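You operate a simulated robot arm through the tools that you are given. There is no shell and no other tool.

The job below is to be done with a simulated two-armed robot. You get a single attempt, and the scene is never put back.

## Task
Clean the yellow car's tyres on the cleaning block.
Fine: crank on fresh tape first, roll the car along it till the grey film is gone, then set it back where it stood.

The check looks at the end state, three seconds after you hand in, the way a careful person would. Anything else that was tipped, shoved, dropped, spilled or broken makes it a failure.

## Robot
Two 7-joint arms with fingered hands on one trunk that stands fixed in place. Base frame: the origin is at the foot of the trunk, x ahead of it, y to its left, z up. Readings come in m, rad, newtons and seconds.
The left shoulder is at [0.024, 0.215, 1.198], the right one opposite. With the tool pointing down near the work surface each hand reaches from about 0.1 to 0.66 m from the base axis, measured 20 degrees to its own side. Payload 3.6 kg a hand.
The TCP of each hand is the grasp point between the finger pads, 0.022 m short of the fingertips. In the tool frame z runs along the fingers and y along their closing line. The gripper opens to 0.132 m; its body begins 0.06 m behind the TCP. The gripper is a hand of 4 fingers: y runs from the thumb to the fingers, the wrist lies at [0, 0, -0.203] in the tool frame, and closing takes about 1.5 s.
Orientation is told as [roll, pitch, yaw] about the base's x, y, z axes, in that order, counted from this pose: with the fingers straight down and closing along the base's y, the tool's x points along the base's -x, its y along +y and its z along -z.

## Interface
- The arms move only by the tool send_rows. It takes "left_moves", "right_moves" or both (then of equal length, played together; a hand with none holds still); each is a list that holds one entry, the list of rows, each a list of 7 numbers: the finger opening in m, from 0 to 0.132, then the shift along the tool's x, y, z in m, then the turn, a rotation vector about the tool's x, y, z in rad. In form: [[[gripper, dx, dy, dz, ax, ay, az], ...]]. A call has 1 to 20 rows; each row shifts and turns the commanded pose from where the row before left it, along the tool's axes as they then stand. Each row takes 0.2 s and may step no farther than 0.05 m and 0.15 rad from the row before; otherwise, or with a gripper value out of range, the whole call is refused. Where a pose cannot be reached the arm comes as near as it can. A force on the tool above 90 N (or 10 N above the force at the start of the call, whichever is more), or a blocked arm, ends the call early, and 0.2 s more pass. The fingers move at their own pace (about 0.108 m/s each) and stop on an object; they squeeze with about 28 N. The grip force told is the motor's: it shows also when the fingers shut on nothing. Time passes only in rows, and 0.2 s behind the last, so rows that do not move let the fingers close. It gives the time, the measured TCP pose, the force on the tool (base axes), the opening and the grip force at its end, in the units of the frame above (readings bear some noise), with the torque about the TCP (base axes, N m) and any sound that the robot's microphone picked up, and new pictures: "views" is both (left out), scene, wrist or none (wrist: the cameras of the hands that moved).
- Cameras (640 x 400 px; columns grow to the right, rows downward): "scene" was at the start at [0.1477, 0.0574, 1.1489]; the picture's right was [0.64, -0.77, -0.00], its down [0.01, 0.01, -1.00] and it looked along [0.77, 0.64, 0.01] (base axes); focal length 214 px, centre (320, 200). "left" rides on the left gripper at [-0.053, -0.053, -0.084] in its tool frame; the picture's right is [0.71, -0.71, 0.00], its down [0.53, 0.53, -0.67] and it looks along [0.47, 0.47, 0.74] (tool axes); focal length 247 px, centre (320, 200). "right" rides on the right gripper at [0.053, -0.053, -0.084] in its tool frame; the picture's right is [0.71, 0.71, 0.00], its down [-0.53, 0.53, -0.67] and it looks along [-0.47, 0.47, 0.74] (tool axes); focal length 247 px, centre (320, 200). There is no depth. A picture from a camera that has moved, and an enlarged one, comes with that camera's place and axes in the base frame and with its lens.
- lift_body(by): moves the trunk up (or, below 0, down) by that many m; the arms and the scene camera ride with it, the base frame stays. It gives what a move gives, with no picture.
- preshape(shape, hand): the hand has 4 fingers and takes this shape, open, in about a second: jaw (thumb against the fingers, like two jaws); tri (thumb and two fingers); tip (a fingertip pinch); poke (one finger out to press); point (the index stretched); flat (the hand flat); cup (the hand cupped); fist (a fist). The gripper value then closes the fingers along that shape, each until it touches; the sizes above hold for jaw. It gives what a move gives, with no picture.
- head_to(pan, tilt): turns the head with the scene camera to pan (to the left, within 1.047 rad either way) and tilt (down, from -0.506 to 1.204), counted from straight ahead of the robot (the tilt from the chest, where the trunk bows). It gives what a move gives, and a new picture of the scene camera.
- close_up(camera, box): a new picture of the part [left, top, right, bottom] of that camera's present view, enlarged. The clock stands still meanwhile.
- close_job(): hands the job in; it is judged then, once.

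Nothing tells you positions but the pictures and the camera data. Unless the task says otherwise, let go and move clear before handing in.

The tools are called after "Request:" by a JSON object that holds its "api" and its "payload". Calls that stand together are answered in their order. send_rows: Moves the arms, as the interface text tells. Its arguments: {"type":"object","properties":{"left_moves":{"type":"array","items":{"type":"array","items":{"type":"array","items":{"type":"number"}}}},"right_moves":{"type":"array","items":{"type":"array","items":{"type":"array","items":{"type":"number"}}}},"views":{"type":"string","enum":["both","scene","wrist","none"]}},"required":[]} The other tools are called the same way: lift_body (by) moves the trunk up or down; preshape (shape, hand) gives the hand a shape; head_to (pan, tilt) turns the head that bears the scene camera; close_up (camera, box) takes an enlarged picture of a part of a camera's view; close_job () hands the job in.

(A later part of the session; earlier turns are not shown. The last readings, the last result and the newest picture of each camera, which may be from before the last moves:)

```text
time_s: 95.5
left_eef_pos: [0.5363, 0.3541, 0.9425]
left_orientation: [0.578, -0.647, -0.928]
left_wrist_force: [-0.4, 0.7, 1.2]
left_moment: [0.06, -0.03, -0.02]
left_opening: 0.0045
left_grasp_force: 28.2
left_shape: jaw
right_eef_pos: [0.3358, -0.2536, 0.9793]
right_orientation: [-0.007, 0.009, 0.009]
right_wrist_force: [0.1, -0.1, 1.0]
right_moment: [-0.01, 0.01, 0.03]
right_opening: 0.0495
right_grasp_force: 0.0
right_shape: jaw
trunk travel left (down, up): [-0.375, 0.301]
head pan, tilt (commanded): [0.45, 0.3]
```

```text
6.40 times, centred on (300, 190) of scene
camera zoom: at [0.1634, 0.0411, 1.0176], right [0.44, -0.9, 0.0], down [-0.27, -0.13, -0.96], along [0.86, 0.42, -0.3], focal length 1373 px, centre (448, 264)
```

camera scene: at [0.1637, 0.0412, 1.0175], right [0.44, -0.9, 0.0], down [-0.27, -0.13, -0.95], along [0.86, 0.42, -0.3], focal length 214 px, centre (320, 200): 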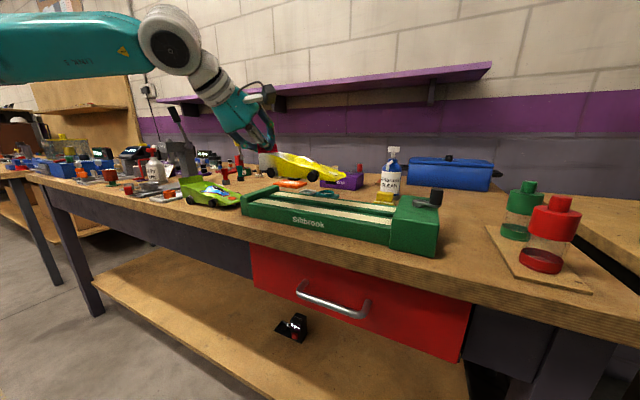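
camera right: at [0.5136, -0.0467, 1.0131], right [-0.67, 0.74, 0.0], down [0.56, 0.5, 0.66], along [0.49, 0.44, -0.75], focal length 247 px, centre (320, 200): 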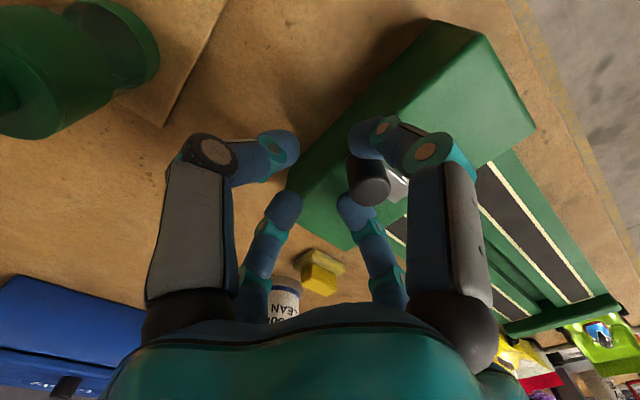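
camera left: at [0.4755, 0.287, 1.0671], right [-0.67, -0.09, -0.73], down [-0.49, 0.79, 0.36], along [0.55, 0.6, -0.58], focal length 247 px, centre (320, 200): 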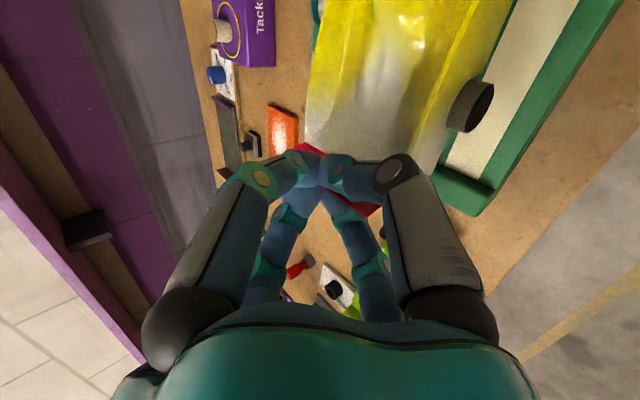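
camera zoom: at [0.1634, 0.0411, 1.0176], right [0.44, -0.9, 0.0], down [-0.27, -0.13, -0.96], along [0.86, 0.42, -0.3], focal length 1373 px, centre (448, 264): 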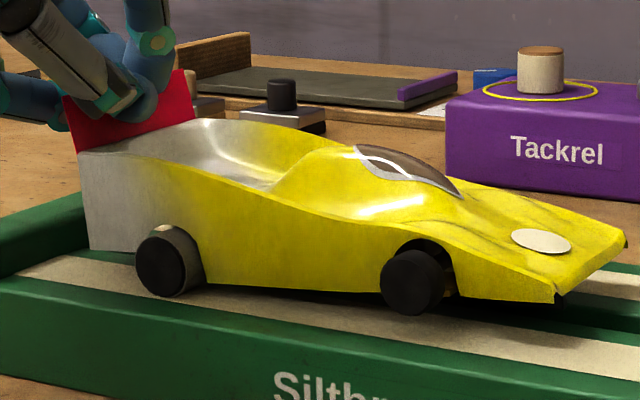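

Request:
{"api": "close_up", "payload": {"camera": "scene", "box": [262, 190, 292, 210]}}

Request:
{"api": "close_up", "payload": {"camera": "scene", "box": [180, 188, 210, 208]}}

Request:
{"api": "close_up", "payload": {"camera": "left", "box": [430, 50, 520, 150]}}

```text
16.00 times, centred on (277, 200) of scene
camera zoom: at [0.1634, 0.0411, 1.0176], right [0.44, -0.9, 0.0], down [-0.27, -0.13, -0.96], along [0.86, 0.42, -0.3], focal length 3432 px, centre (1008, 200)
```

zoom: 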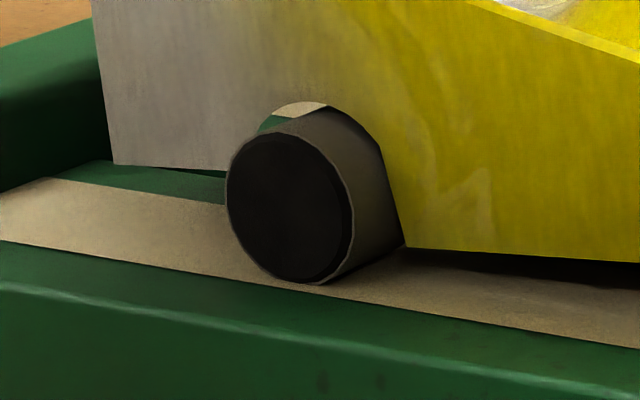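

```text
16.00 times, centred on (195, 198) of scene
camera zoom: at [0.1634, 0.0411, 1.0176], right [0.44, -0.9, 0.0], down [-0.27, -0.13, -0.96], along [0.86, 0.42, -0.3], focal length 3432 px, centre (2320, 232)
```

zoom: 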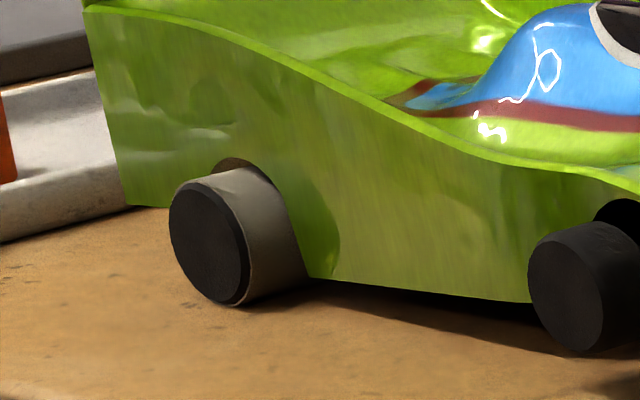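

```text
4.00 times, centred on (475, 100) of left
camera zoom: at [0.4749, 0.2877, 1.0076], right [-0.67, -0.09, -0.73], down [-0.5, 0.79, 0.36], along [0.55, 0.6, -0.58], focal length 988 px, centre (-300, 600)
```

zoom: 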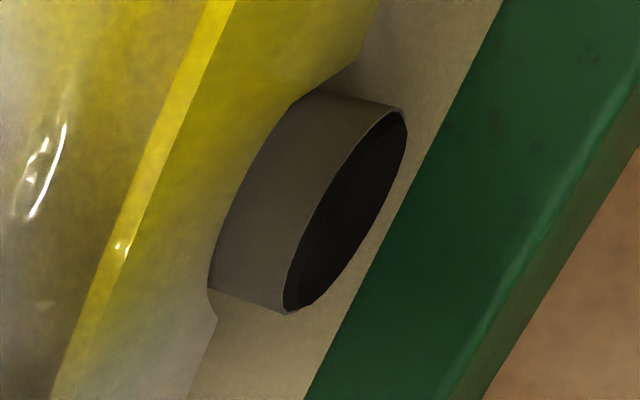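

Request:
{"api": "send_rows", "payload": {"left_moves": [[[0.0, -0.0093, 0.0067, -0.0102, 0, 0, 0], [0.0, -0.0186, 0.0134, -0.0204, 0, 0, 0], [0.0, -0.0243, 0.0175, -0.0266, 0, 0, 0], [0.0, -0.0243, 0.0175, -0.0266, 0, 0, 0], [0.0, -0.0243, 0.0175, -0.0266, 0, 0, 0], [0.0, 0.0191, 0.0229, -0.0024, 0, 0, 0], [0.0, 0.0191, 0.0229, -0.0024, 0, 0, 0]]], "views": "both"}}

Request:
{"api": "close_up", "payload": {"camera": "scene", "box": [230, 180, 420, 260]}}

Request:
{"api": "close_up", "payload": {"camera": "scene", "box": [240, 60, 340, 130]}}

```text
time_s: 97.1
left_eef_pos: [0.5372, 0.4141, 1.1071]
left_orientation: [0.575, -0.647, -0.931]
left_wrist_force: [0.6, 0.1, -0.7]
left_moment: [0.16, 0.0, -0.03]
left_opening: 0.0044
left_grasp_force: 28.2
left_shape: jaw
right_eef_pos: [0.3352, -0.2531, 0.9795]
right_orientation: [-0.01, 0.011, 0.01]
right_wrist_force: [-0.2, -0.2, 0.0]
right_moment: [0.01, -0.03, -0.02]
right_opening: 0.0497
right_grasp_force: 0.0
right_shape: jaw
trunk travel left (down, up): [-0.375, 0.301]
head pan, tilt (commanded): [0.45, 0.3]
camera scene: at [0.1636, 0.0413, 1.0175], right [0.44, -0.9, 0.0], down [-0.27, -0.13, -0.95], along [0.86, 0.42, -0.3], focal length 214 px, centre (320, 200)
camera left: at [0.4761, 0.347, 1.173], right [-0.67, -0.09, -0.73], down [-0.49, 0.79, 0.36], along [0.55, 0.6, -0.58], focal length 247 px, centre (320, 200)
```

scene: 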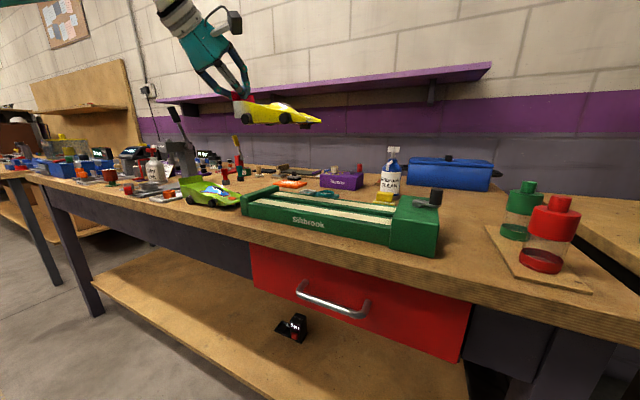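
left: 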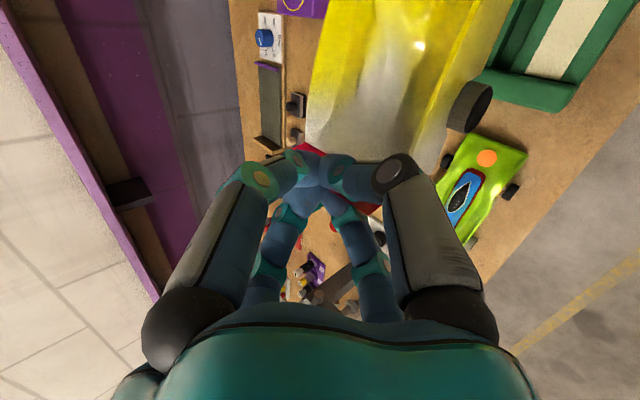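

```text
3.37 times, centred on (325, 220) of scene
camera zoom: at [0.1636, 0.0413, 1.0175], right [0.44, -0.9, 0.0], down [-0.27, -0.13, -0.95], along [0.86, 0.42, -0.3], focal length 722 px, centre (303, 133)
```

zoom: 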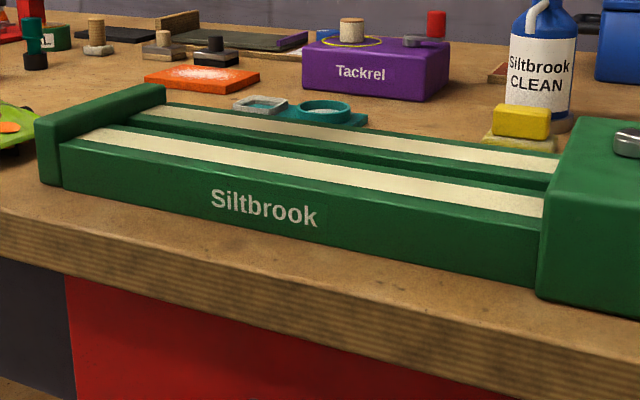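

```text
5.71 times, centred on (290, 95) of scene
camera zoom: at [0.1636, 0.0413, 1.0175], right [0.44, -0.9, 0.0], down [-0.27, -0.13, -0.95], along [0.86, 0.42, -0.3], focal length 1226 px, centre (491, 800)
```

zoom: 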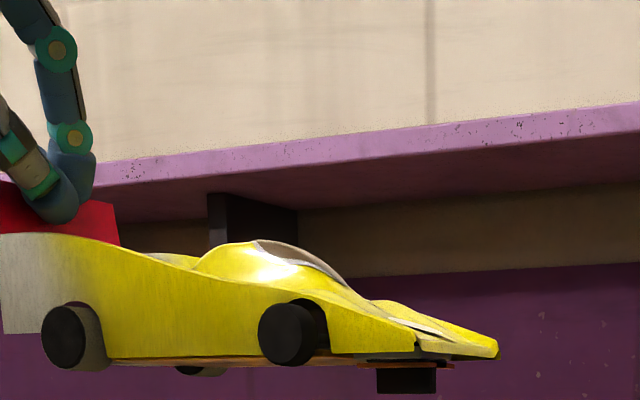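

Request:
{"api": "close_up", "payload": {"camera": "scene", "box": [236, 108, 276, 132]}}

Request:
{"api": "close_up", "payload": {"camera": "left", "box": [435, 65, 505, 145]}}

Request:
{"api": "close_up", "payload": {"camera": "scene", "box": [285, 108, 335, 138]}}

```text
16.00 times, centred on (256, 120) of scene
camera zoom: at [0.1636, 0.0413, 1.0175], right [0.44, -0.9, 0.0], down [-0.27, -0.13, -0.95], along [0.86, 0.42, -0.3], focal length 3432 px, centre (1344, 1480)
```

zoom: 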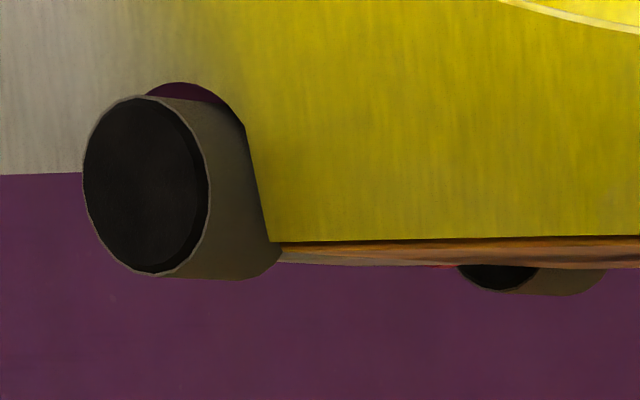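

```text
5.00 times, centred on (470, 105) of left
camera zoom: at [0.4761, 0.347, 1.173], right [-0.67, -0.09, -0.73], down [-0.49, 0.79, 0.36], along [0.55, 0.6, -0.58], focal length 1235 px, centre (-430, 675)
```

zoom: 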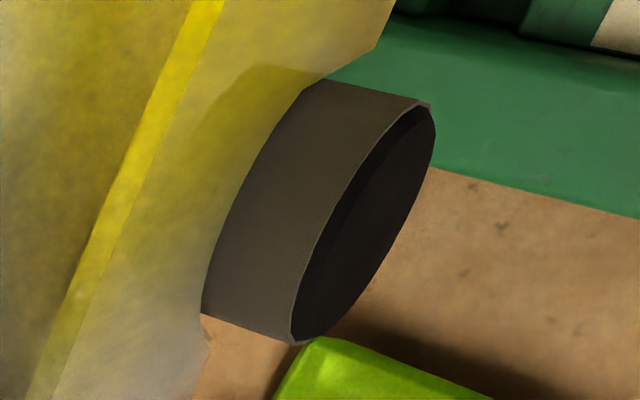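

```text
12.80 times, centred on (310, 123) of scene
camera zoom: at [0.1636, 0.0413, 1.0175], right [0.44, -0.9, 0.0], down [-0.27, -0.13, -0.95], along [0.86, 0.42, -0.3], focal length 2745 px, centre (448, 1186)
```

zoom: 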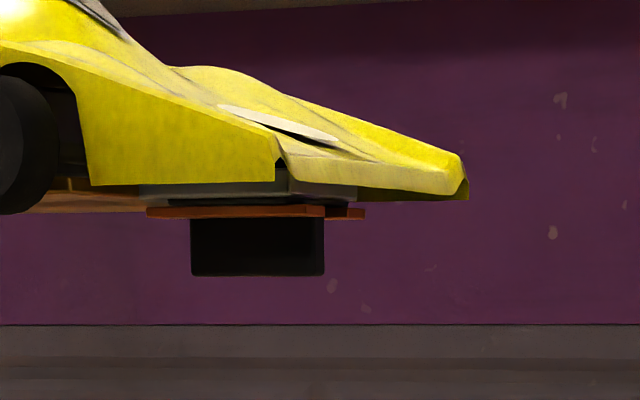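

Request:
{"api": "send_rows", "payload": {"left_moves": [[[0.0, -0.0191, -0.0229, 0.0024, 0, 0, 0], [0.0, -0.0191, -0.0229, 0.0024, 0, 0, 0], [0.0, 0.0243, -0.0175, 0.0266, 0, 0, 0], [0.0, 0.0243, -0.0175, 0.0266, 0, 0, 0], [0.0, 0.0243, -0.0175, 0.0266, 0, 0, 0], [0.0, 0.0186, -0.0134, 0.0204, 0, 0, 0], [0.0, 0.0061, -0.0043, 0.0066, 0, 0, 0], [0.0, 0.0018, -0.0013, 0.002, 0, 0, 0], [0.0, 0, 0, 0, 0, 0, 0]]], "views": "none"}}

Request:
{"api": "close_up", "payload": {"camera": "left", "box": [445, 65, 505, 135]}}

Request:
{"api": "send_rows", "payload": {"left_moves": [[[0.0, -0.0058, -0.0069, 0.0007, 0, 0, 0], [0.0, 0, 0, 0, 0, 0, 0]]], "views": "none"}}

Request:
{"api": "close_up", "payload": {"camera": "left", "box": [445, 65, 505, 135]}}

Request:
{"api": "send_rows", "payload": {"left_moves": [[[0.0, -0.0058, -0.0069, 0.0007, 0, 0, 0], [0.0, 0, 0, 0, 0, 0, 0]]], "views": "none"}}

Request:
{"api": "close_up", "payload": {"camera": "left", "box": [445, 65, 505, 135]}}

```text
time_s: 99.1
left_eef_pos: [0.5363, 0.3543, 0.9464]
left_orientation: [0.581, -0.648, -0.932]
left_wrist_force: [1.1, 3.6, 5.5]
left_moment: [0.0, -0.14, 0.07]
left_opening: 0.0044
left_grasp_force: 28.4
left_shape: jaw
right_eef_pos: [0.3359, -0.254, 0.9788]
right_orientation: [-0.007, 0.008, 0.01]
right_wrist_force: [-0.5, 0.5, 0.4]
right_moment: [0.01, -0.01, -0.02]
right_opening: 0.0499
right_grasp_force: 0.0
right_shape: jaw
trunk travel left (down, up): [-0.375, 0.301]
head pan, tilt (commanded): [0.45, 0.3]
```

```text
5.71 times, centred on (475, 100) of left
camera zoom: at [0.4754, 0.2869, 1.0105], right [-0.67, -0.09, -0.74], down [-0.5, 0.79, 0.36], along [0.55, 0.6, -0.57], focal length 1411 px, centre (-566, 771)
```

zoom: 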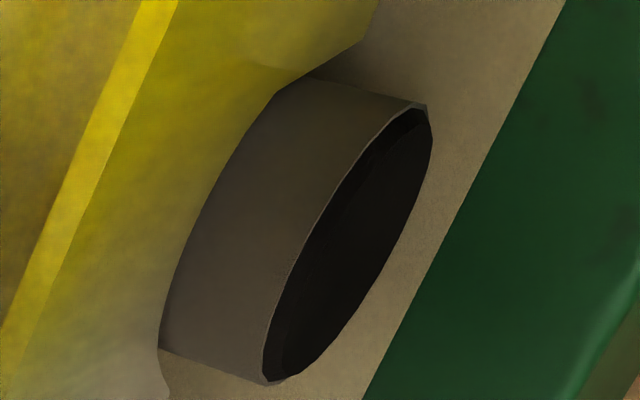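

```text
time_s: 99.7
left_eef_pos: [0.5362, 0.3452, 0.9452]
left_orientation: [0.578, -0.648, -0.931]
left_wrist_force: [0.0, 2.9, 7.4]
left_moment: [-0.01, -0.12, 0.03]
left_opening: 0.0044
left_grasp_force: 28.4
left_shape: jaw
right_eef_pos: [0.3348, -0.2542, 0.9789]
right_orientation: [-0.006, 0.009, 0.011]
right_wrist_force: [0.7, -1.0, -0.7]
right_moment: [-0.01, 0.01, 0.03]
right_opening: 0.05
right_grasp_force: 0.0
right_shape: jaw
trunk travel left (down, up): [-0.375, 0.301]
head pan, tilt (commanded): [0.45, 0.3]
```

```text
5.71 times, centred on (475, 100) of left
camera zoom: at [0.4751, 0.2785, 1.0097], right [-0.67, -0.09, -0.73], down [-0.5, 0.79, 0.36], along [0.55, 0.6, -0.58], focal length 1411 px, centre (-566, 771)
```

zoom: 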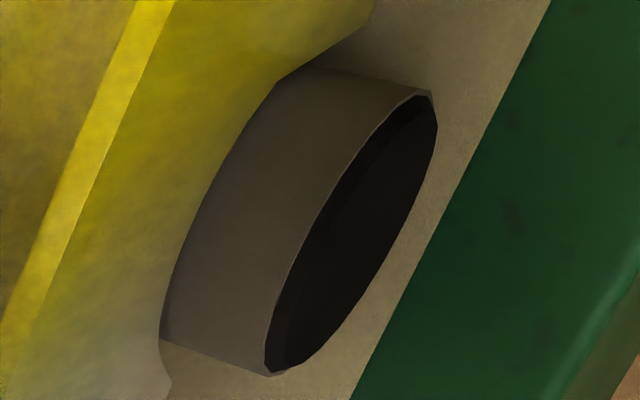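

```text
time_s: 100.3
left_eef_pos: [0.5362, 0.3365, 0.9433]
left_orientation: [0.579, -0.646, -0.93]
left_wrist_force: [0.0, 2.2, 4.6]
left_moment: [0.02, -0.08, 0.02]
left_opening: 0.0045
left_grasp_force: 28.4
left_shape: jaw
right_eef_pos: [0.3362, -0.2545, 0.9801]
right_orientation: [-0.007, 0.012, 0.009]
right_wrist_force: [-0.4, 0.0, -0.5]
right_moment: [-0.02, -0.01, 0.0]
right_opening: 0.0494
right_grasp_force: 0.1
right_shape: jaw
trunk travel left (down, up): [-0.375, 0.301]
head pan, tilt (commanded): [0.45, 0.3]
```

```text
5.71 times, centred on (475, 100) of left
camera zoom: at [0.4754, 0.2691, 1.01], right [-0.67, -0.09, -0.73], down [-0.5, 0.79, 0.36], along [0.55, 0.6, -0.58], focal length 1411 px, centre (-566, 771)
```

zoom: 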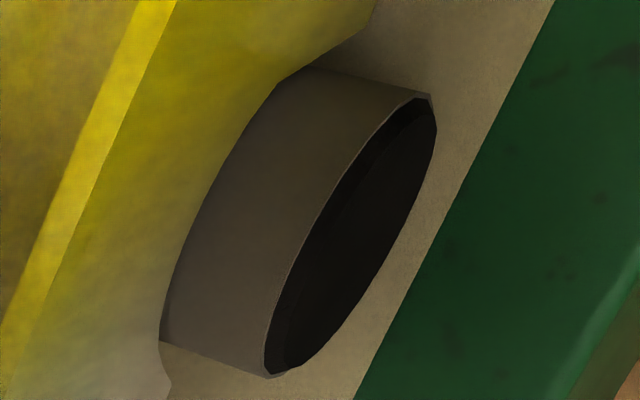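

Request:
{"api": "send_rows", "payload": {"left_moves": [[[0.0, -0.0014, -0.0017, 0.0002, 0, 0, 0], [0.0, 0, 0, 0, 0, 0, 0]]], "views": "none"}}

Request:
{"api": "close_up", "payload": {"camera": "left", "box": [445, 65, 505, 135]}}

Request:
{"api": "send_rows", "payload": {"left_moves": [[[0.0, -0.0014, -0.0017, 0.0002, 0, 0, 0], [0.0, 0, 0, 0, 0, 0, 0]]], "views": "none"}}

Request:
{"api": "close_up", "payload": {"camera": "left", "box": [445, 65, 505, 135]}}

Request:
{"api": "send_rows", "payload": {"left_moves": [[[0.0, -0.0014, -0.0017, 0.0002, 0, 0, 0], [0.0, 0, 0, 0, 0, 0, 0]]], "views": "none"}}

Request:
{"api": "close_up", "payload": {"camera": "left", "box": [445, 65, 505, 135]}}

```text
time_s: 100.9
left_eef_pos: [0.5361, 0.3338, 0.9456]
left_orientation: [0.577, -0.65, -0.93]
left_wrist_force: [0.0, 2.2, 5.9]
left_moment: [0.03, -0.15, 0.06]
left_opening: 0.0044
left_grasp_force: 27.9
left_shape: jaw
right_eef_pos: [0.3351, -0.2531, 0.9788]
right_orientation: [-0.008, 0.01, 0.009]
right_wrist_force: [-0.2, 0.2, -0.4]
right_moment: [0.02, 0.0, -0.01]
right_opening: 0.0495
right_grasp_force: 0.0
right_shape: jaw
trunk travel left (down, up): [-0.375, 0.301]
head pan, tilt (commanded): [0.45, 0.3]
```

```text
5.71 times, centred on (475, 100) of left
camera zoom: at [0.4752, 0.2669, 1.01], right [-0.67, -0.09, -0.73], down [-0.5, 0.79, 0.36], along [0.55, 0.6, -0.58], focal length 1411 px, centre (-566, 771)
```

zoom: 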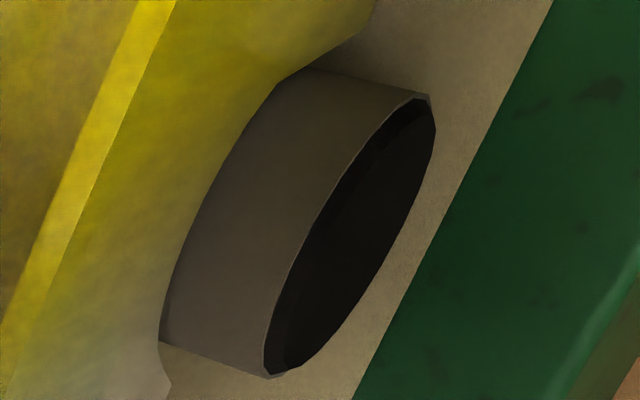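

```text
time_s: 101.5
left_eef_pos: [0.5355, 0.3314, 0.9441]
left_orientation: [0.579, -0.649, -0.93]
left_wrist_force: [0.9, 2.3, 6.7]
left_moment: [-0.01, -0.14, 0.07]
left_opening: 0.0043
left_grasp_force: 28.1
left_shape: jaw
right_eef_pos: [0.3347, -0.2541, 0.9792]
right_orientation: [-0.007, 0.008, 0.01]
right_wrist_force: [0.4, 0.5, 0.4]
right_moment: [0.01, -0.02, -0.03]
right_opening: 0.0494
right_grasp_force: 0.2
right_shape: jaw
trunk travel left (down, up): [-0.375, 0.301]
head pan, tilt (commanded): [0.45, 0.3]
```

```text
5.71 times, centred on (475, 100) of left
camera zoom: at [0.475, 0.2646, 1.0097], right [-0.67, -0.09, -0.73], down [-0.5, 0.79, 0.36], along [0.55, 0.6, -0.58], focal length 1411 px, centre (-566, 771)
```

zoom: 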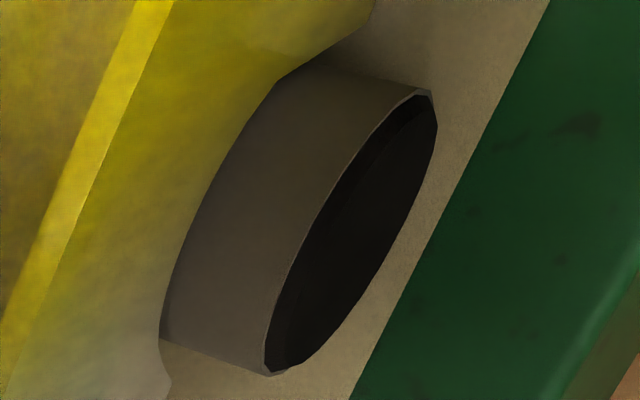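

```text
time_s: 102.1
left_eef_pos: [0.5364, 0.3302, 0.9444]
left_orientation: [0.577, -0.649, -0.93]
left_wrist_force: [-0.1, 2.9, 7.0]
left_moment: [-0.01, -0.14, 0.07]
left_opening: 0.0046
left_grasp_force: 27.7
left_shape: jaw
right_eef_pos: [0.3358, -0.2534, 0.9794]
right_orientation: [-0.008, 0.008, 0.012]
right_wrist_force: [-0.6, -0.5, -0.1]
right_moment: [0.01, -0.01, 0.03]
right_opening: 0.0496
right_grasp_force: 0.0
right_shape: jaw
trunk travel left (down, up): [-0.375, 0.301]
head pan, tilt (commanded): [0.45, 0.3]
```

```text
5.71 times, centred on (475, 100) of left
camera zoom: at [0.4748, 0.2628, 1.0096], right [-0.67, -0.09, -0.73], down [-0.5, 0.79, 0.36], along [0.55, 0.6, -0.58], focal length 1411 px, centre (-566, 771)
```

zoom: 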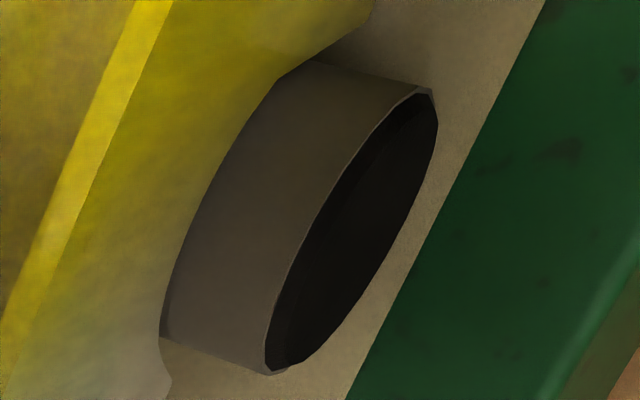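

Request:
{"api": "close_up", "payload": {"camera": "left", "box": [460, 70, 500, 100]}}

Request:
{"api": "send_rows", "payload": {"left_moves": [[[0.0, -0.0019, -0.0023, 0.0002, 0, 0, 0], [0.0, 0, 0, 0, 0, 0, 0]]], "views": "none"}}

Request:
{"api": "close_up", "payload": {"camera": "left", "box": [460, 70, 500, 100]}}

Request:
{"api": "send_rows", "payload": {"left_moves": [[[0.0, -0.0019, -0.0023, 0.0002, 0, 0, 0], [0.0, 0, 0, 0, 0, 0, 0]]], "views": "none"}}

Request:
{"api": "close_up", "payload": {"camera": "left", "box": [460, 70, 500, 100]}}

```text
13.33 times, centred on (480, 85) of left
camera zoom: at [0.4748, 0.2628, 1.0096], right [-0.67, -0.09, -0.73], down [-0.5, 0.79, 0.36], along [0.55, 0.6, -0.58], focal length 3293 px, centre (-1813, 1733)
```

zoom: 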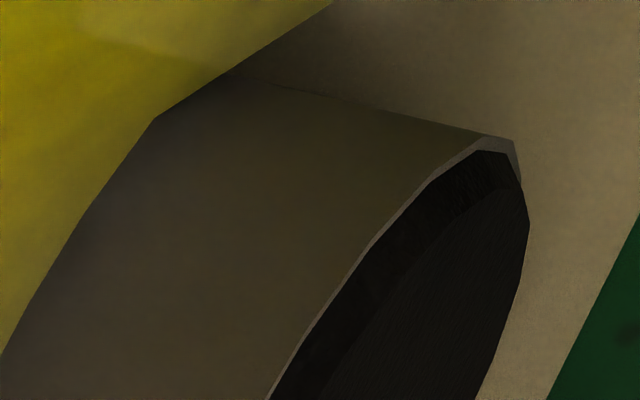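

```text
time_s: 102.7
left_eef_pos: [0.5357, 0.3271, 0.9447]
left_orientation: [0.577, -0.65, -0.929]
left_wrist_force: [0.0, 2.6, 7.1]
left_moment: [-0.02, -0.13, 0.07]
left_opening: 0.0045
left_grasp_force: 27.9
left_shape: jaw
right_eef_pos: [0.3361, -0.2545, 0.9802]
right_orientation: [-0.005, 0.009, 0.009]
right_wrist_force: [-0.4, -0.5, -1.1]
right_moment: [-0.04, 0.0, -0.01]
right_opening: 0.0495
right_grasp_force: 0.1
right_shape: jaw
trunk travel left (down, up): [-0.375, 0.301]
head pan, tilt (commanded): [0.45, 0.3]
```

```text
13.33 times, centred on (480, 85) of left
camera zoom: at [0.475, 0.2601, 1.0094], right [-0.67, -0.09, -0.73], down [-0.5, 0.79, 0.36], along [0.55, 0.6, -0.58], focal length 3293 px, centre (-1813, 1733)
```

zoom: 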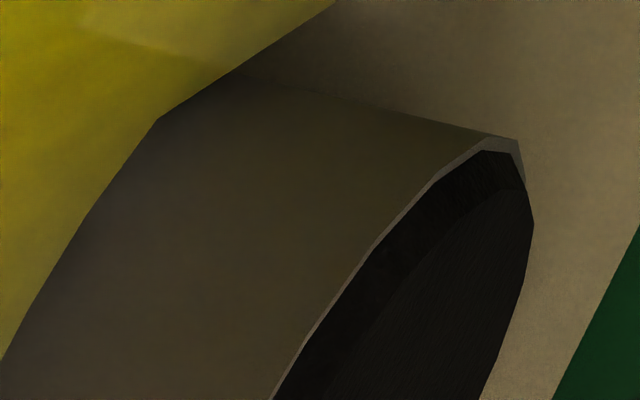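

```text
time_s: 103.3
left_eef_pos: [0.535, 0.3244, 0.9455]
left_orientation: [0.578, -0.648, -0.93]
left_wrist_force: [0.4, 1.9, 5.5]
left_moment: [0.02, -0.1, 0.03]
left_opening: 0.0044
left_grasp_force: 28.2
left_shape: jaw
right_eef_pos: [0.335, -0.2537, 0.9797]
right_orientation: [-0.006, 0.007, 0.01]
right_wrist_force: [0.1, 0.4, -1.6]
right_moment: [0.03, 0.0, -0.03]
right_opening: 0.05
right_grasp_force: 0.0
right_shape: jaw
trunk travel left (down, up): [-0.375, 0.301]
head pan, tilt (commanded): [0.45, 0.3]
```

```text
13.33 times, centred on (480, 85) of left
camera zoom: at [0.4751, 0.2571, 1.0096], right [-0.67, -0.09, -0.73], down [-0.5, 0.79, 0.36], along [0.55, 0.6, -0.58], focal length 3293 px, centre (-1813, 1733)
```

zoom: 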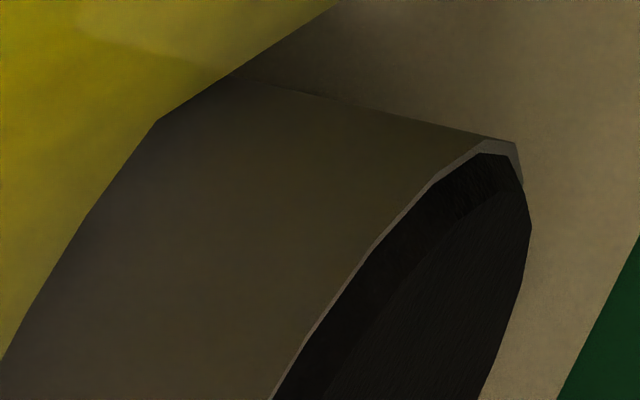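

High zoom shows the tyre's facets don't change as the car moves, so the rear wheels are skidding instead of turning. My grip behind the axle can't press them hard enough. I'll set the car down on the lanes, let go of the wing, and regrip over the rear axle with a vertical hand, which can reach here.

Request:
{"api": "send_rows", "payload": {"left_moves": [[[0.0, -0.0038, -0.0048, -0.0012, 0, 0, 0], [0.0, -0.0037, -0.0049, -0.0013, 0, 0, 0], [0.0, 0, 0, 0, -0.0284, 0.0284, 0.0446], [0.0, 0, 0, 0, 0, 0, 0]]], "views": "none"}}

Request:
{"api": "close_up", "payload": {"camera": "scene", "box": [260, 150, 380, 230]}}

Request:
{"api": "close_up", "payload": {"camera": "left", "box": [200, 0, 560, 240]}}

```text
time_s: 104.3
left_eef_pos: [0.5343, 0.3111, 0.9454]
left_orientation: [0.619, -0.6, -0.955]
left_wrist_force: [0.6, 0.4, 1.5]
left_moment: [-0.03, -0.14, -0.05]
left_opening: 0.0045
left_grasp_force: 28.1
left_shape: jaw
right_eef_pos: [0.3373, -0.2536, 0.9795]
right_orientation: [-0.008, 0.011, 0.01]
right_wrist_force: [-0.6, 1.1, 0.3]
right_moment: [0.02, 0.01, 0.03]
right_opening: 0.0497
right_grasp_force: 0.0
right_shape: jaw
trunk travel left (down, up): [-0.375, 0.301]
head pan, tilt (commanded): [0.45, 0.3]
```

```text
5.00 times, centred on (320, 190) of scene
camera zoom: at [0.1635, 0.041, 1.0175], right [0.44, -0.9, 0.0], down [-0.27, -0.13, -0.96], along [0.86, 0.42, -0.3], focal length 1072 px, centre (320, 250)
```

zoom: 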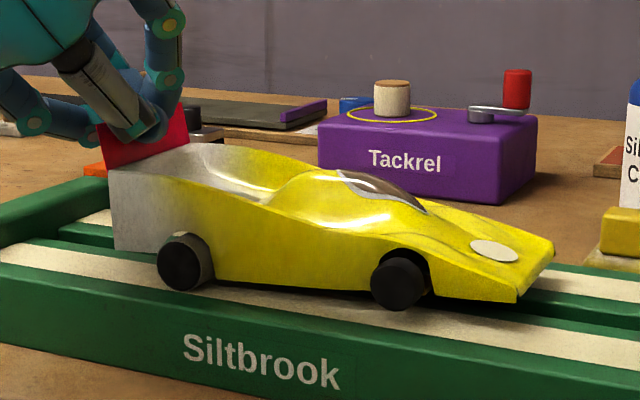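

```text
1.67 times, centred on (380, 120) of left
camera zoom: at [0.4721, 0.2411, 1.0066], right [-0.67, -0.04, -0.74], down [-0.49, 0.77, 0.41], along [0.55, 0.64, -0.54], focal length 412 px, centre (220, 333)
```

zoom: 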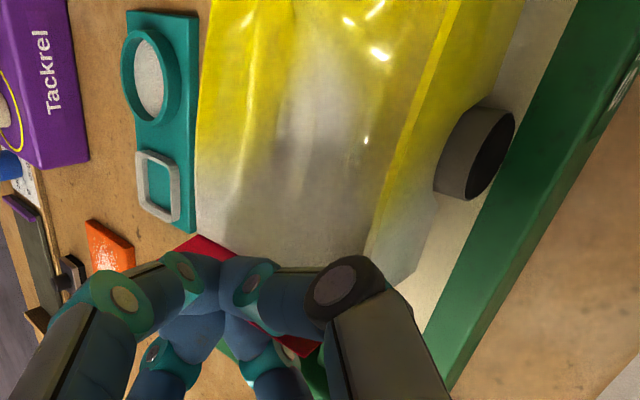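

Request:
{"api": "send_rows", "payload": {"left_moves": [[[0.01, 0, 0, 0, 0, 0, 0], [0.018, 0, 0, 0, 0, 0, 0], [0.024, 0, 0, 0, 0, 0, 0], [0.024, 0, 0, 0, 0, 0, 0]]], "views": "none"}}

Request:
{"api": "close_up", "payload": {"camera": "scene", "box": [260, 150, 380, 230]}}

Request:
{"api": "close_up", "payload": {"camera": "left", "box": [200, 0, 560, 240]}}

```text
time_s: 105.3
left_eef_pos: [0.5345, 0.3134, 0.9459]
left_orientation: [0.62, -0.598, -0.955]
left_wrist_force: [-0.2, -0.9, 0.2]
left_moment: [0.03, -0.03, 0.0]
left_opening: 0.0239
left_grasp_force: 0.1
left_shape: jaw
right_eef_pos: [0.3357, -0.2547, 0.9787]
right_orientation: [-0.006, 0.01, 0.011]
right_wrist_force: [-0.4, 0.6, 0.0]
right_moment: [-0.02, 0.01, 0.01]
right_opening: 0.0498
right_grasp_force: 0.0
right_shape: jaw
trunk travel left (down, up): [-0.375, 0.301]
head pan, tilt (commanded): [0.45, 0.3]
```

```text
5.00 times, centred on (320, 190) of scene
camera zoom: at [0.1636, 0.0411, 1.0175], right [0.44, -0.9, 0.0], down [-0.27, -0.13, -0.96], along [0.86, 0.42, -0.3], focal length 1072 px, centre (320, 250)
```

zoom: 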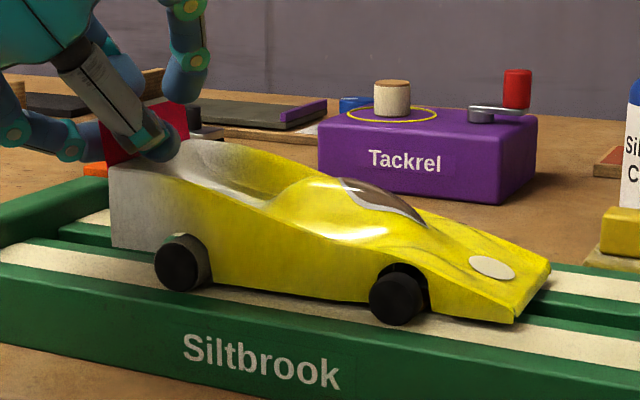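

```text
1.67 times, centred on (380, 120) of left
camera zoom: at [0.4725, 0.2415, 1.0068], right [-0.67, -0.04, -0.74], down [-0.49, 0.77, 0.41], along [0.55, 0.64, -0.54], focal length 412 px, centre (220, 333)
```

zoom: 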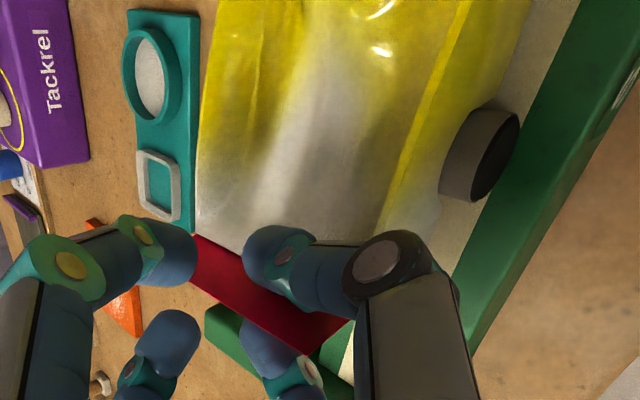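

The car stands by itself on the lanes. I'll lift the hand clear, straight up.

Request:
{"api": "send_rows", "payload": {"left_moves": [[[0.024, -0.0085, 0.0072, -0.01, 0, 0, 0], [0.024, -0.0085, 0.0072, -0.01, 0, 0, 0], [0.03, -0.0199, 0.0169, -0.0234, 0, 0, 0], [0.04, -0.0199, 0.0169, -0.0234, 0, 0, 0], [0.05, -0.0199, 0.0169, -0.0234, 0, 0, 0], [0.05, -0.0199, 0.0169, -0.0234, 0, 0, 0]]], "views": "both"}}

Request:
{"api": "close_up", "payload": {"camera": "scene", "box": [260, 150, 400, 240]}}

```text
time_s: 106.7
left_eef_pos: [0.5338, 0.3106, 1.1166]
left_orientation: [0.619, -0.598, -0.955]
left_wrist_force: [-0.1, -0.1, 0.2]
left_moment: [0.01, -0.02, 0.01]
left_opening: 0.0496
left_grasp_force: 0.1
left_shape: jaw
right_eef_pos: [0.3359, -0.2536, 0.9791]
right_orientation: [-0.008, 0.012, 0.009]
right_wrist_force: [0.7, -0.1, -0.2]
right_moment: [0.0, 0.01, 0.02]
right_opening: 0.0495
right_grasp_force: 0.0
right_shape: jaw
trunk travel left (down, up): [-0.375, 0.301]
head pan, tilt (commanded): [0.45, 0.3]
camera scene: at [0.1635, 0.0409, 1.0176], right [0.44, -0.9, 0.0], down [-0.27, -0.13, -0.96], along [0.86, 0.42, -0.3], focal length 214 px, centre (320, 200)
camera left: at [0.4735, 0.2403, 1.1771], right [-0.67, -0.04, -0.74], down [-0.49, 0.77, 0.41], along [0.55, 0.64, -0.54], focal length 247 px, centre (320, 200)
```

scene: 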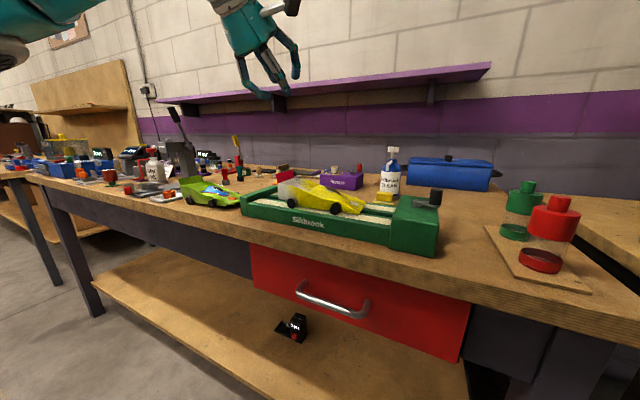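
left: 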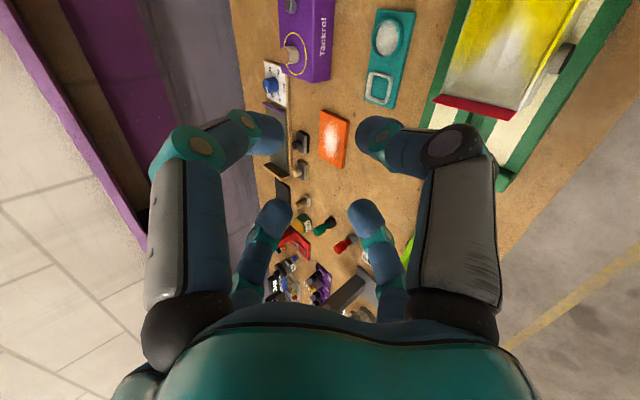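

```text
4.44 times, centred on (330, 195) of scene
camera zoom: at [0.1635, 0.0409, 1.0176], right [0.44, -0.9, 0.0], down [-0.27, -0.13, -0.96], along [0.86, 0.42, -0.3], focal length 953 px, centre (276, 222)
```

zoom: 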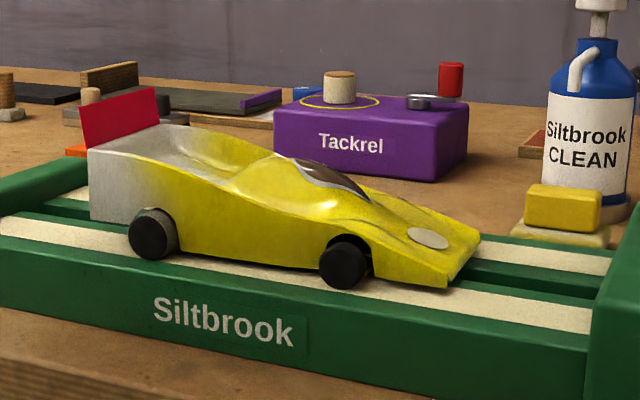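

Request:
{"api": "send_rows", "payload": {"left_moves": [[[0.07, 0, 0, 0, 0.0965, 0.0479, 0.0954], [0.07, 0, 0, 0, 0.0965, 0.0479, 0.0954], [0.07, 0, 0, 0, 0.0965, 0.0479, 0.0954], [0.07, 0, 0, 0, 0.0965, 0.0479, 0.0954], [0.07, 0, 0, 0, 0.0965, 0.0479, 0.0954], [0.07, 0, 0, 0, 0.0965, 0.0479, 0.0954], [0.07, 0, 0, 0, 0.0965, 0.0479, 0.0954], [0.07, 0, 0, 0, 0.0965, 0.0479, 0.0954]]], "views": "none"}}

Request:
{"api": "preshape", "payload": {"hand": "left", "shape": "tip"}}

Request:
{"api": "close_up", "payload": {"camera": "left", "box": [0, 0, 640, 400]}}

Request:
{"api": "close_up", "payload": {"camera": "left", "box": [180, 0, 460, 200]}}

```text
time_s: 108.5
left_eef_pos: [0.5342, 0.3115, 1.1157]
left_orientation: [-0.009, 0.002, -1.576]
left_wrist_force: [-0.3, 0.4, 0.2]
left_moment: [-0.01, 0.0, -0.01]
left_opening: 0.0696
left_grasp_force: 0.0
left_shape: jaw
right_eef_pos: [0.3363, -0.2558, 0.9789]
right_orientation: [-0.007, 0.011, 0.011]
right_wrist_force: [-0.5, 0.1, -0.3]
right_moment: [0.02, 0.02, -0.02]
right_opening: 0.0499
right_grasp_force: 0.1
right_shape: jaw
trunk travel left (down, up): [-0.375, 0.301]
head pan, tilt (commanded): [0.45, 0.3]
```

```text
time_s: 109.4
left_eef_pos: [0.5359, 0.312, 1.1166]
left_orientation: [-0.005, 0.002, -1.57]
left_wrist_force: [-0.8, 1.0, 0.1]
left_moment: [0.03, 0.01, 0.01]
left_opening: 0.132
left_grasp_force: 0.0
left_shape: tip
right_eef_pos: [0.3348, -0.255, 0.9796]
right_orientation: [-0.008, 0.009, 0.01]
right_wrist_force: [-0.2, 0.1, 0.0]
right_moment: [0.0, 0.01, 0.04]
right_opening: 0.0497
right_grasp_force: 0.1
right_shape: jaw
trunk travel left (down, up): [-0.375, 0.301]
head pan, tilt (commanded): [0.45, 0.3]
```

```text
1.00 times, centred on (320, 200) of left (not enlarged: the box is as wide or as high as the picture)
camera zoom: at [0.4825, 0.2596, 1.2002], right [-0.71, 0.71, 0.0], down [0.53, 0.53, 0.67], along [0.47, 0.47, -0.75], focal length 247 px, centre (320, 200)
```

zoom: 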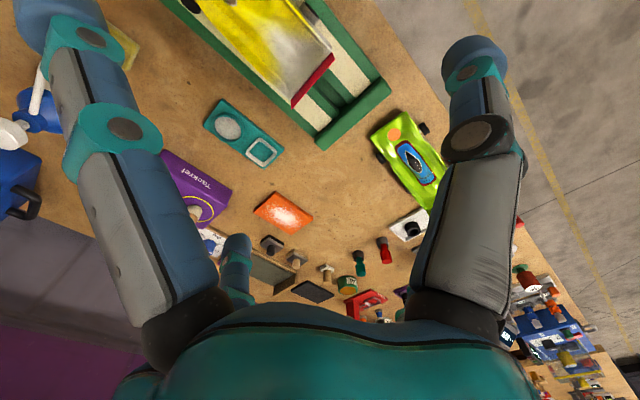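

```text
2.00 times, centred on (320, 100) of left
camera zoom: at [0.4825, 0.2596, 1.2002], right [-0.71, 0.71, 0.0], down [0.53, 0.53, 0.67], along [0.47, 0.47, -0.75], focal length 494 px, centre (320, 400)
```

zoom: 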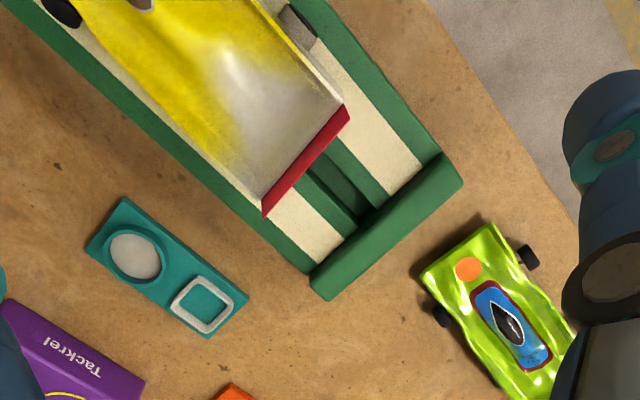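

From above, the wing runs from (0.510, 0.306) to (0.576, 0.312) and the rear axle sits at y≈0.269. I'll use all four fingers around the rear half of the car: two on the side walls between the wheels and two behind the tail. That keeps them clear of the tyres and lets me press down on the rear axle.

Request:
{"api": "preshape", "payload": {"hand": "left", "shape": "jaw"}}

Request:
{"api": "send_rows", "payload": {"left_moves": [[[0.13, 0, 0, 0, 0, 0, -0.1447], [0.13, 0, 0, 0, 0, 0, -0.1447], [0.13, 0, 0, 0, 0, 0, -0.1447], [0.13, 0, 0, 0, 0, 0, -0.1447], [0.13, 0, 0, 0, 0, 0, -0.1447], [0.13, 0, 0, 0, 0, 0, -0.1447], [0.13, -0.0119, -0.0087, 0.0389, 0, 0, 0], [0.13, -0.0119, -0.0087, 0.0389, 0, 0, 0], [0.13, -0.0119, -0.0087, 0.0389, 0, 0, 0]]], "views": "both"}}

Request:
{"api": "close_up", "payload": {"camera": "left", "box": [120, 0, 520, 260]}}

```text
time_s: 110.3
left_eef_pos: [0.535, 0.3108, 1.1154]
left_orientation: [-0.005, 0.0, -1.57]
left_wrist_force: [-0.1, 0.3, 0.3]
left_moment: [-0.02, -0.01, -0.01]
left_opening: 0.1319
left_grasp_force: 0.2
left_shape: jaw
right_eef_pos: [0.3367, -0.253, 0.9799]
right_orientation: [-0.006, 0.012, 0.011]
right_wrist_force: [0.0, -1.0, -0.5]
right_moment: [0.03, 0.02, -0.03]
right_opening: 0.0496
right_grasp_force: 0.0
right_shape: jaw
trunk travel left (down, up): [-0.375, 0.301]
head pan, tilt (commanded): [0.45, 0.3]
```

```text
time_s: 112.3
left_eef_pos: [0.5436, 0.2684, 0.9995]
left_orientation: [-0.002, 0.006, -0.701]
left_wrist_force: [0.3, 0.4, 0.6]
left_moment: [0.0, -0.01, -0.02]
left_opening: 0.1301
left_grasp_force: 0.2
left_shape: jaw
right_eef_pos: [0.3363, -0.2531, 0.9786]
right_orientation: [-0.008, 0.01, 0.01]
right_wrist_force: [-0.5, -0.7, -0.3]
right_moment: [0.01, -0.01, 0.01]
right_opening: 0.0495
right_grasp_force: 0.2
right_shape: jaw
trunk travel left (down, up): [-0.375, 0.301]
head pan, tilt (commanded): [0.45, 0.3]
camera scene: at [0.1642, 0.041, 1.0174], right [0.44, -0.9, 0.0], down [-0.27, -0.13, -0.95], along [0.86, 0.42, -0.3], focal length 214 px, centre (320, 200)
camera left: at [0.5519, 0.1944, 1.083], right [-1.0, -0.08, 0.01], down [-0.06, 0.74, 0.67], along [-0.06, 0.67, -0.74], focal length 247 px, centre (320, 200)
```

scene: 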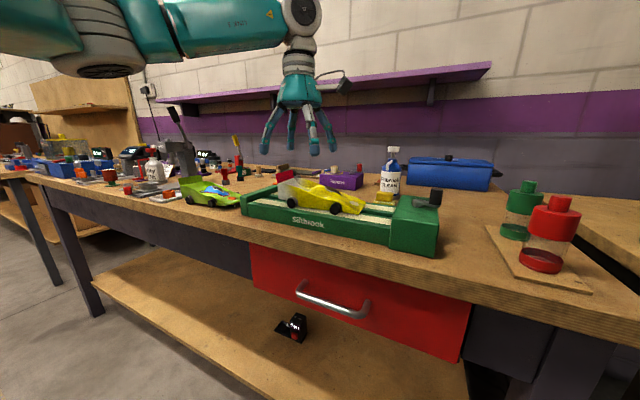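
left: 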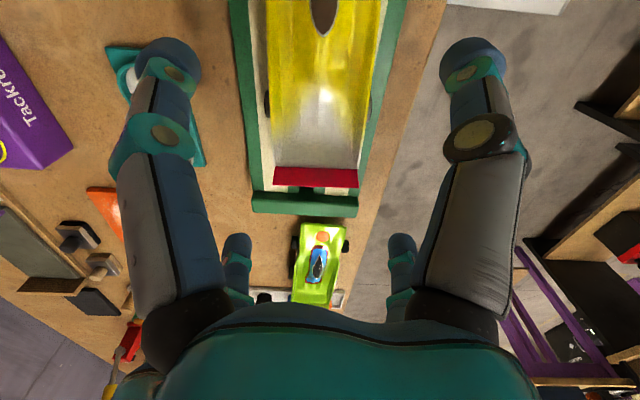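

```text
1.54 times, centred on (320, 130) of left
camera zoom: at [0.5519, 0.1944, 1.083], right [-1.0, -0.08, 0.01], down [-0.06, 0.74, 0.67], along [-0.06, 0.67, -0.74], focal length 380 px, centre (320, 308)
```

zoom: 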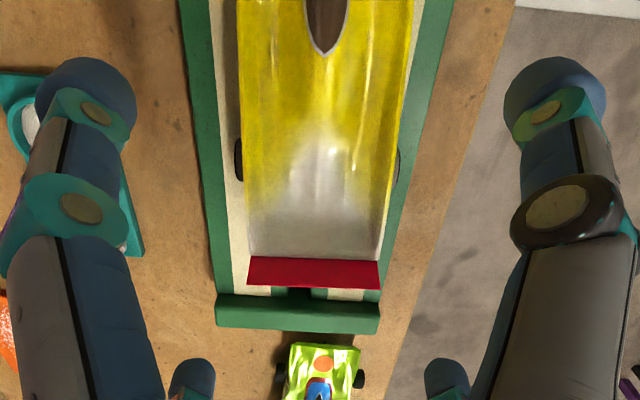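

Request:
{"api": "send_rows", "payload": {"left_moves": [[[0.13, 0, 0.0053, 0.03, 0, 0, 0], [0.13, 0, 0, 0.03, 0, 0, 0]]], "views": "wrist"}}

Request:
{"api": "close_up", "payload": {"camera": "left", "box": [120, 0, 520, 260]}}

Request:
{"api": "close_up", "payload": {"camera": "scene", "box": [240, 110, 400, 230]}}

```text
time_s: 112.9
left_eef_pos: [0.5486, 0.2728, 0.9398]
left_orientation: [-0.002, 0.004, -0.701]
left_wrist_force: [0.8, -0.1, -0.3]
left_moment: [-0.01, -0.04, -0.03]
left_opening: 0.13
left_grasp_force: 0.1
left_shape: jaw
right_eef_pos: [0.3362, -0.2537, 0.9777]
right_orientation: [-0.008, 0.009, 0.01]
right_wrist_force: [0.9, 0.4, -0.1]
right_moment: [0.01, -0.01, 0.02]
right_opening: 0.0496
right_grasp_force: 0.1
right_shape: jaw
trunk travel left (down, up): [-0.375, 0.301]
head pan, tilt (commanded): [0.45, 0.3]
camera left: at [0.556, 0.1981, 1.0244], right [-1.0, -0.08, 0.01], down [-0.06, 0.74, 0.67], along [-0.06, 0.67, -0.74], focal length 247 px, centre (320, 200)
```

left: 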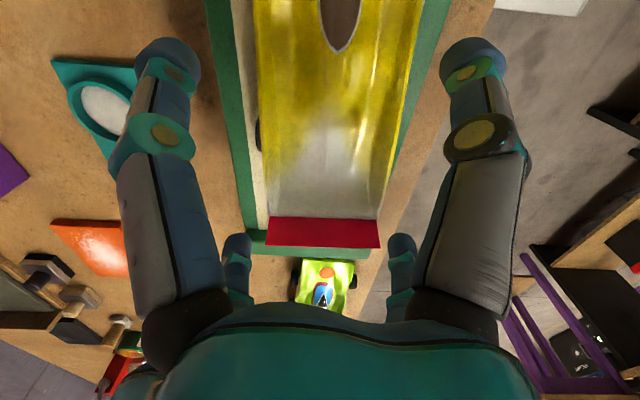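

```text
1.54 times, centred on (320, 130) of left
camera zoom: at [0.556, 0.1981, 1.0244], right [-1.0, -0.08, 0.01], down [-0.06, 0.74, 0.67], along [-0.06, 0.67, -0.74], focal length 380 px, centre (320, 308)
```

zoom: 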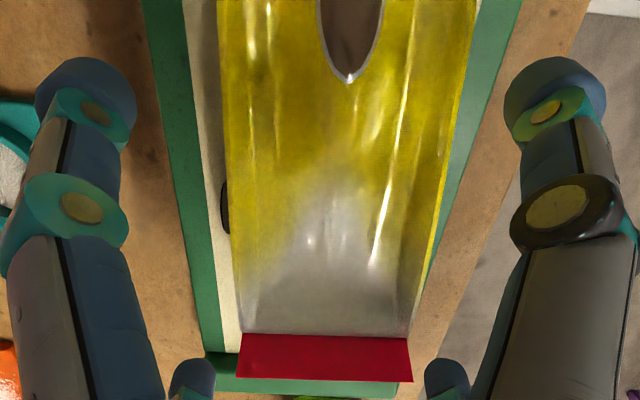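

```text
3.33 times, centred on (320, 170) of scene
camera zoom: at [0.1638, 0.0411, 1.0175], right [0.44, -0.9, 0.0], down [-0.27, -0.13, -0.95], along [0.86, 0.42, -0.3], focal length 715 px, centre (320, 300)
```

zoom: 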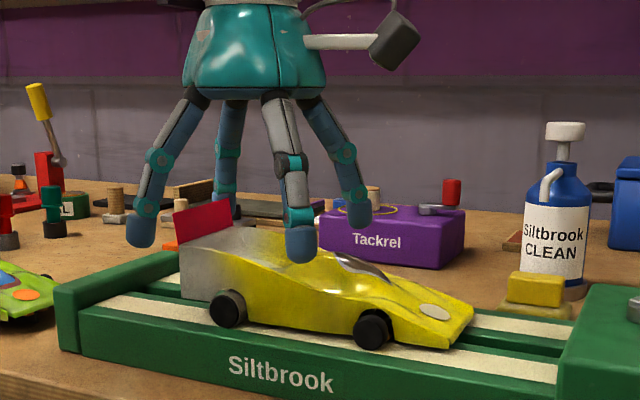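

Request:
{"api": "send_rows", "payload": {"left_moves": [[[0.13, 0, 0, 0.015, 0, 0, 0], [0.13, 0, 0, 0.014, 0, 0, 0], [0.12, 0, 0, 0, 0, 0, 0]]], "views": "none"}}

Request:
{"api": "close_up", "payload": {"camera": "scene", "box": [240, 130, 400, 230]}}

Request:
{"api": "close_up", "payload": {"camera": "left", "box": [120, 0, 520, 260]}}

```text
time_s: 113.7
left_eef_pos: [0.5476, 0.2717, 0.9095]
left_orientation: [-0.004, 0.004, -0.703]
left_wrist_force: [0.0, 0.0, 0.4]
left_moment: [-0.03, 0.0, 0.01]
left_opening: 0.1201
left_grasp_force: 0.0
left_shape: jaw
right_eef_pos: [0.3362, -0.2533, 0.9785]
right_orientation: [-0.006, 0.01, 0.01]
right_wrist_force: [-0.9, -0.3, -0.3]
right_moment: [0.02, -0.01, 0.01]
right_opening: 0.0497
right_grasp_force: 0.1
right_shape: jaw
trunk travel left (down, up): [-0.375, 0.301]
head pan, tilt (commanded): [0.45, 0.3]
```

```text
4.00 times, centred on (320, 180) of scene
camera zoom: at [0.1638, 0.041, 1.0175], right [0.44, -0.9, 0.0], down [-0.27, -0.13, -0.95], along [0.86, 0.42, -0.3], focal length 858 px, centre (320, 280)
```

zoom: 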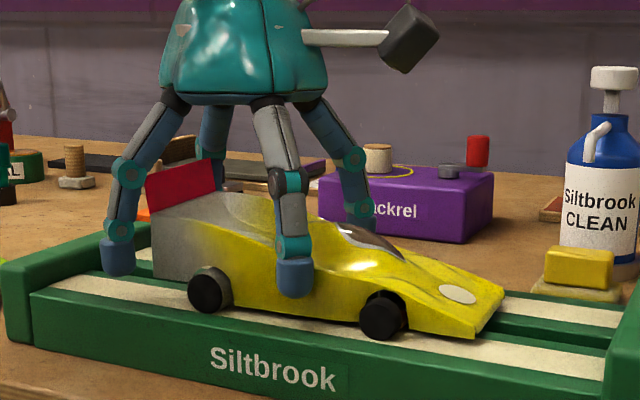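

```text
1.54 times, centred on (320, 130) of left
camera zoom: at [0.5553, 0.1973, 0.9937], right [-1.0, -0.08, 0.01], down [-0.06, 0.74, 0.67], along [-0.06, 0.67, -0.74], focal length 380 px, centre (320, 308)
```

zoom: 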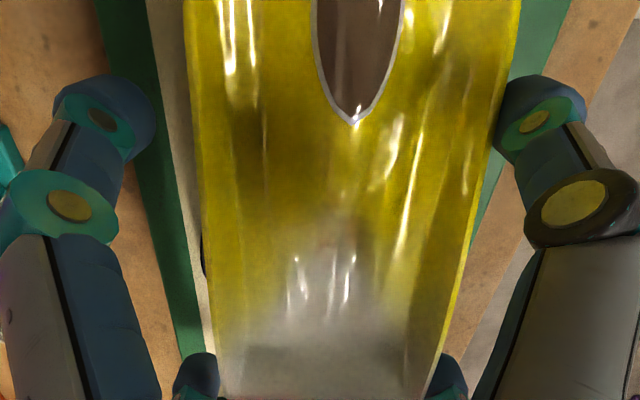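

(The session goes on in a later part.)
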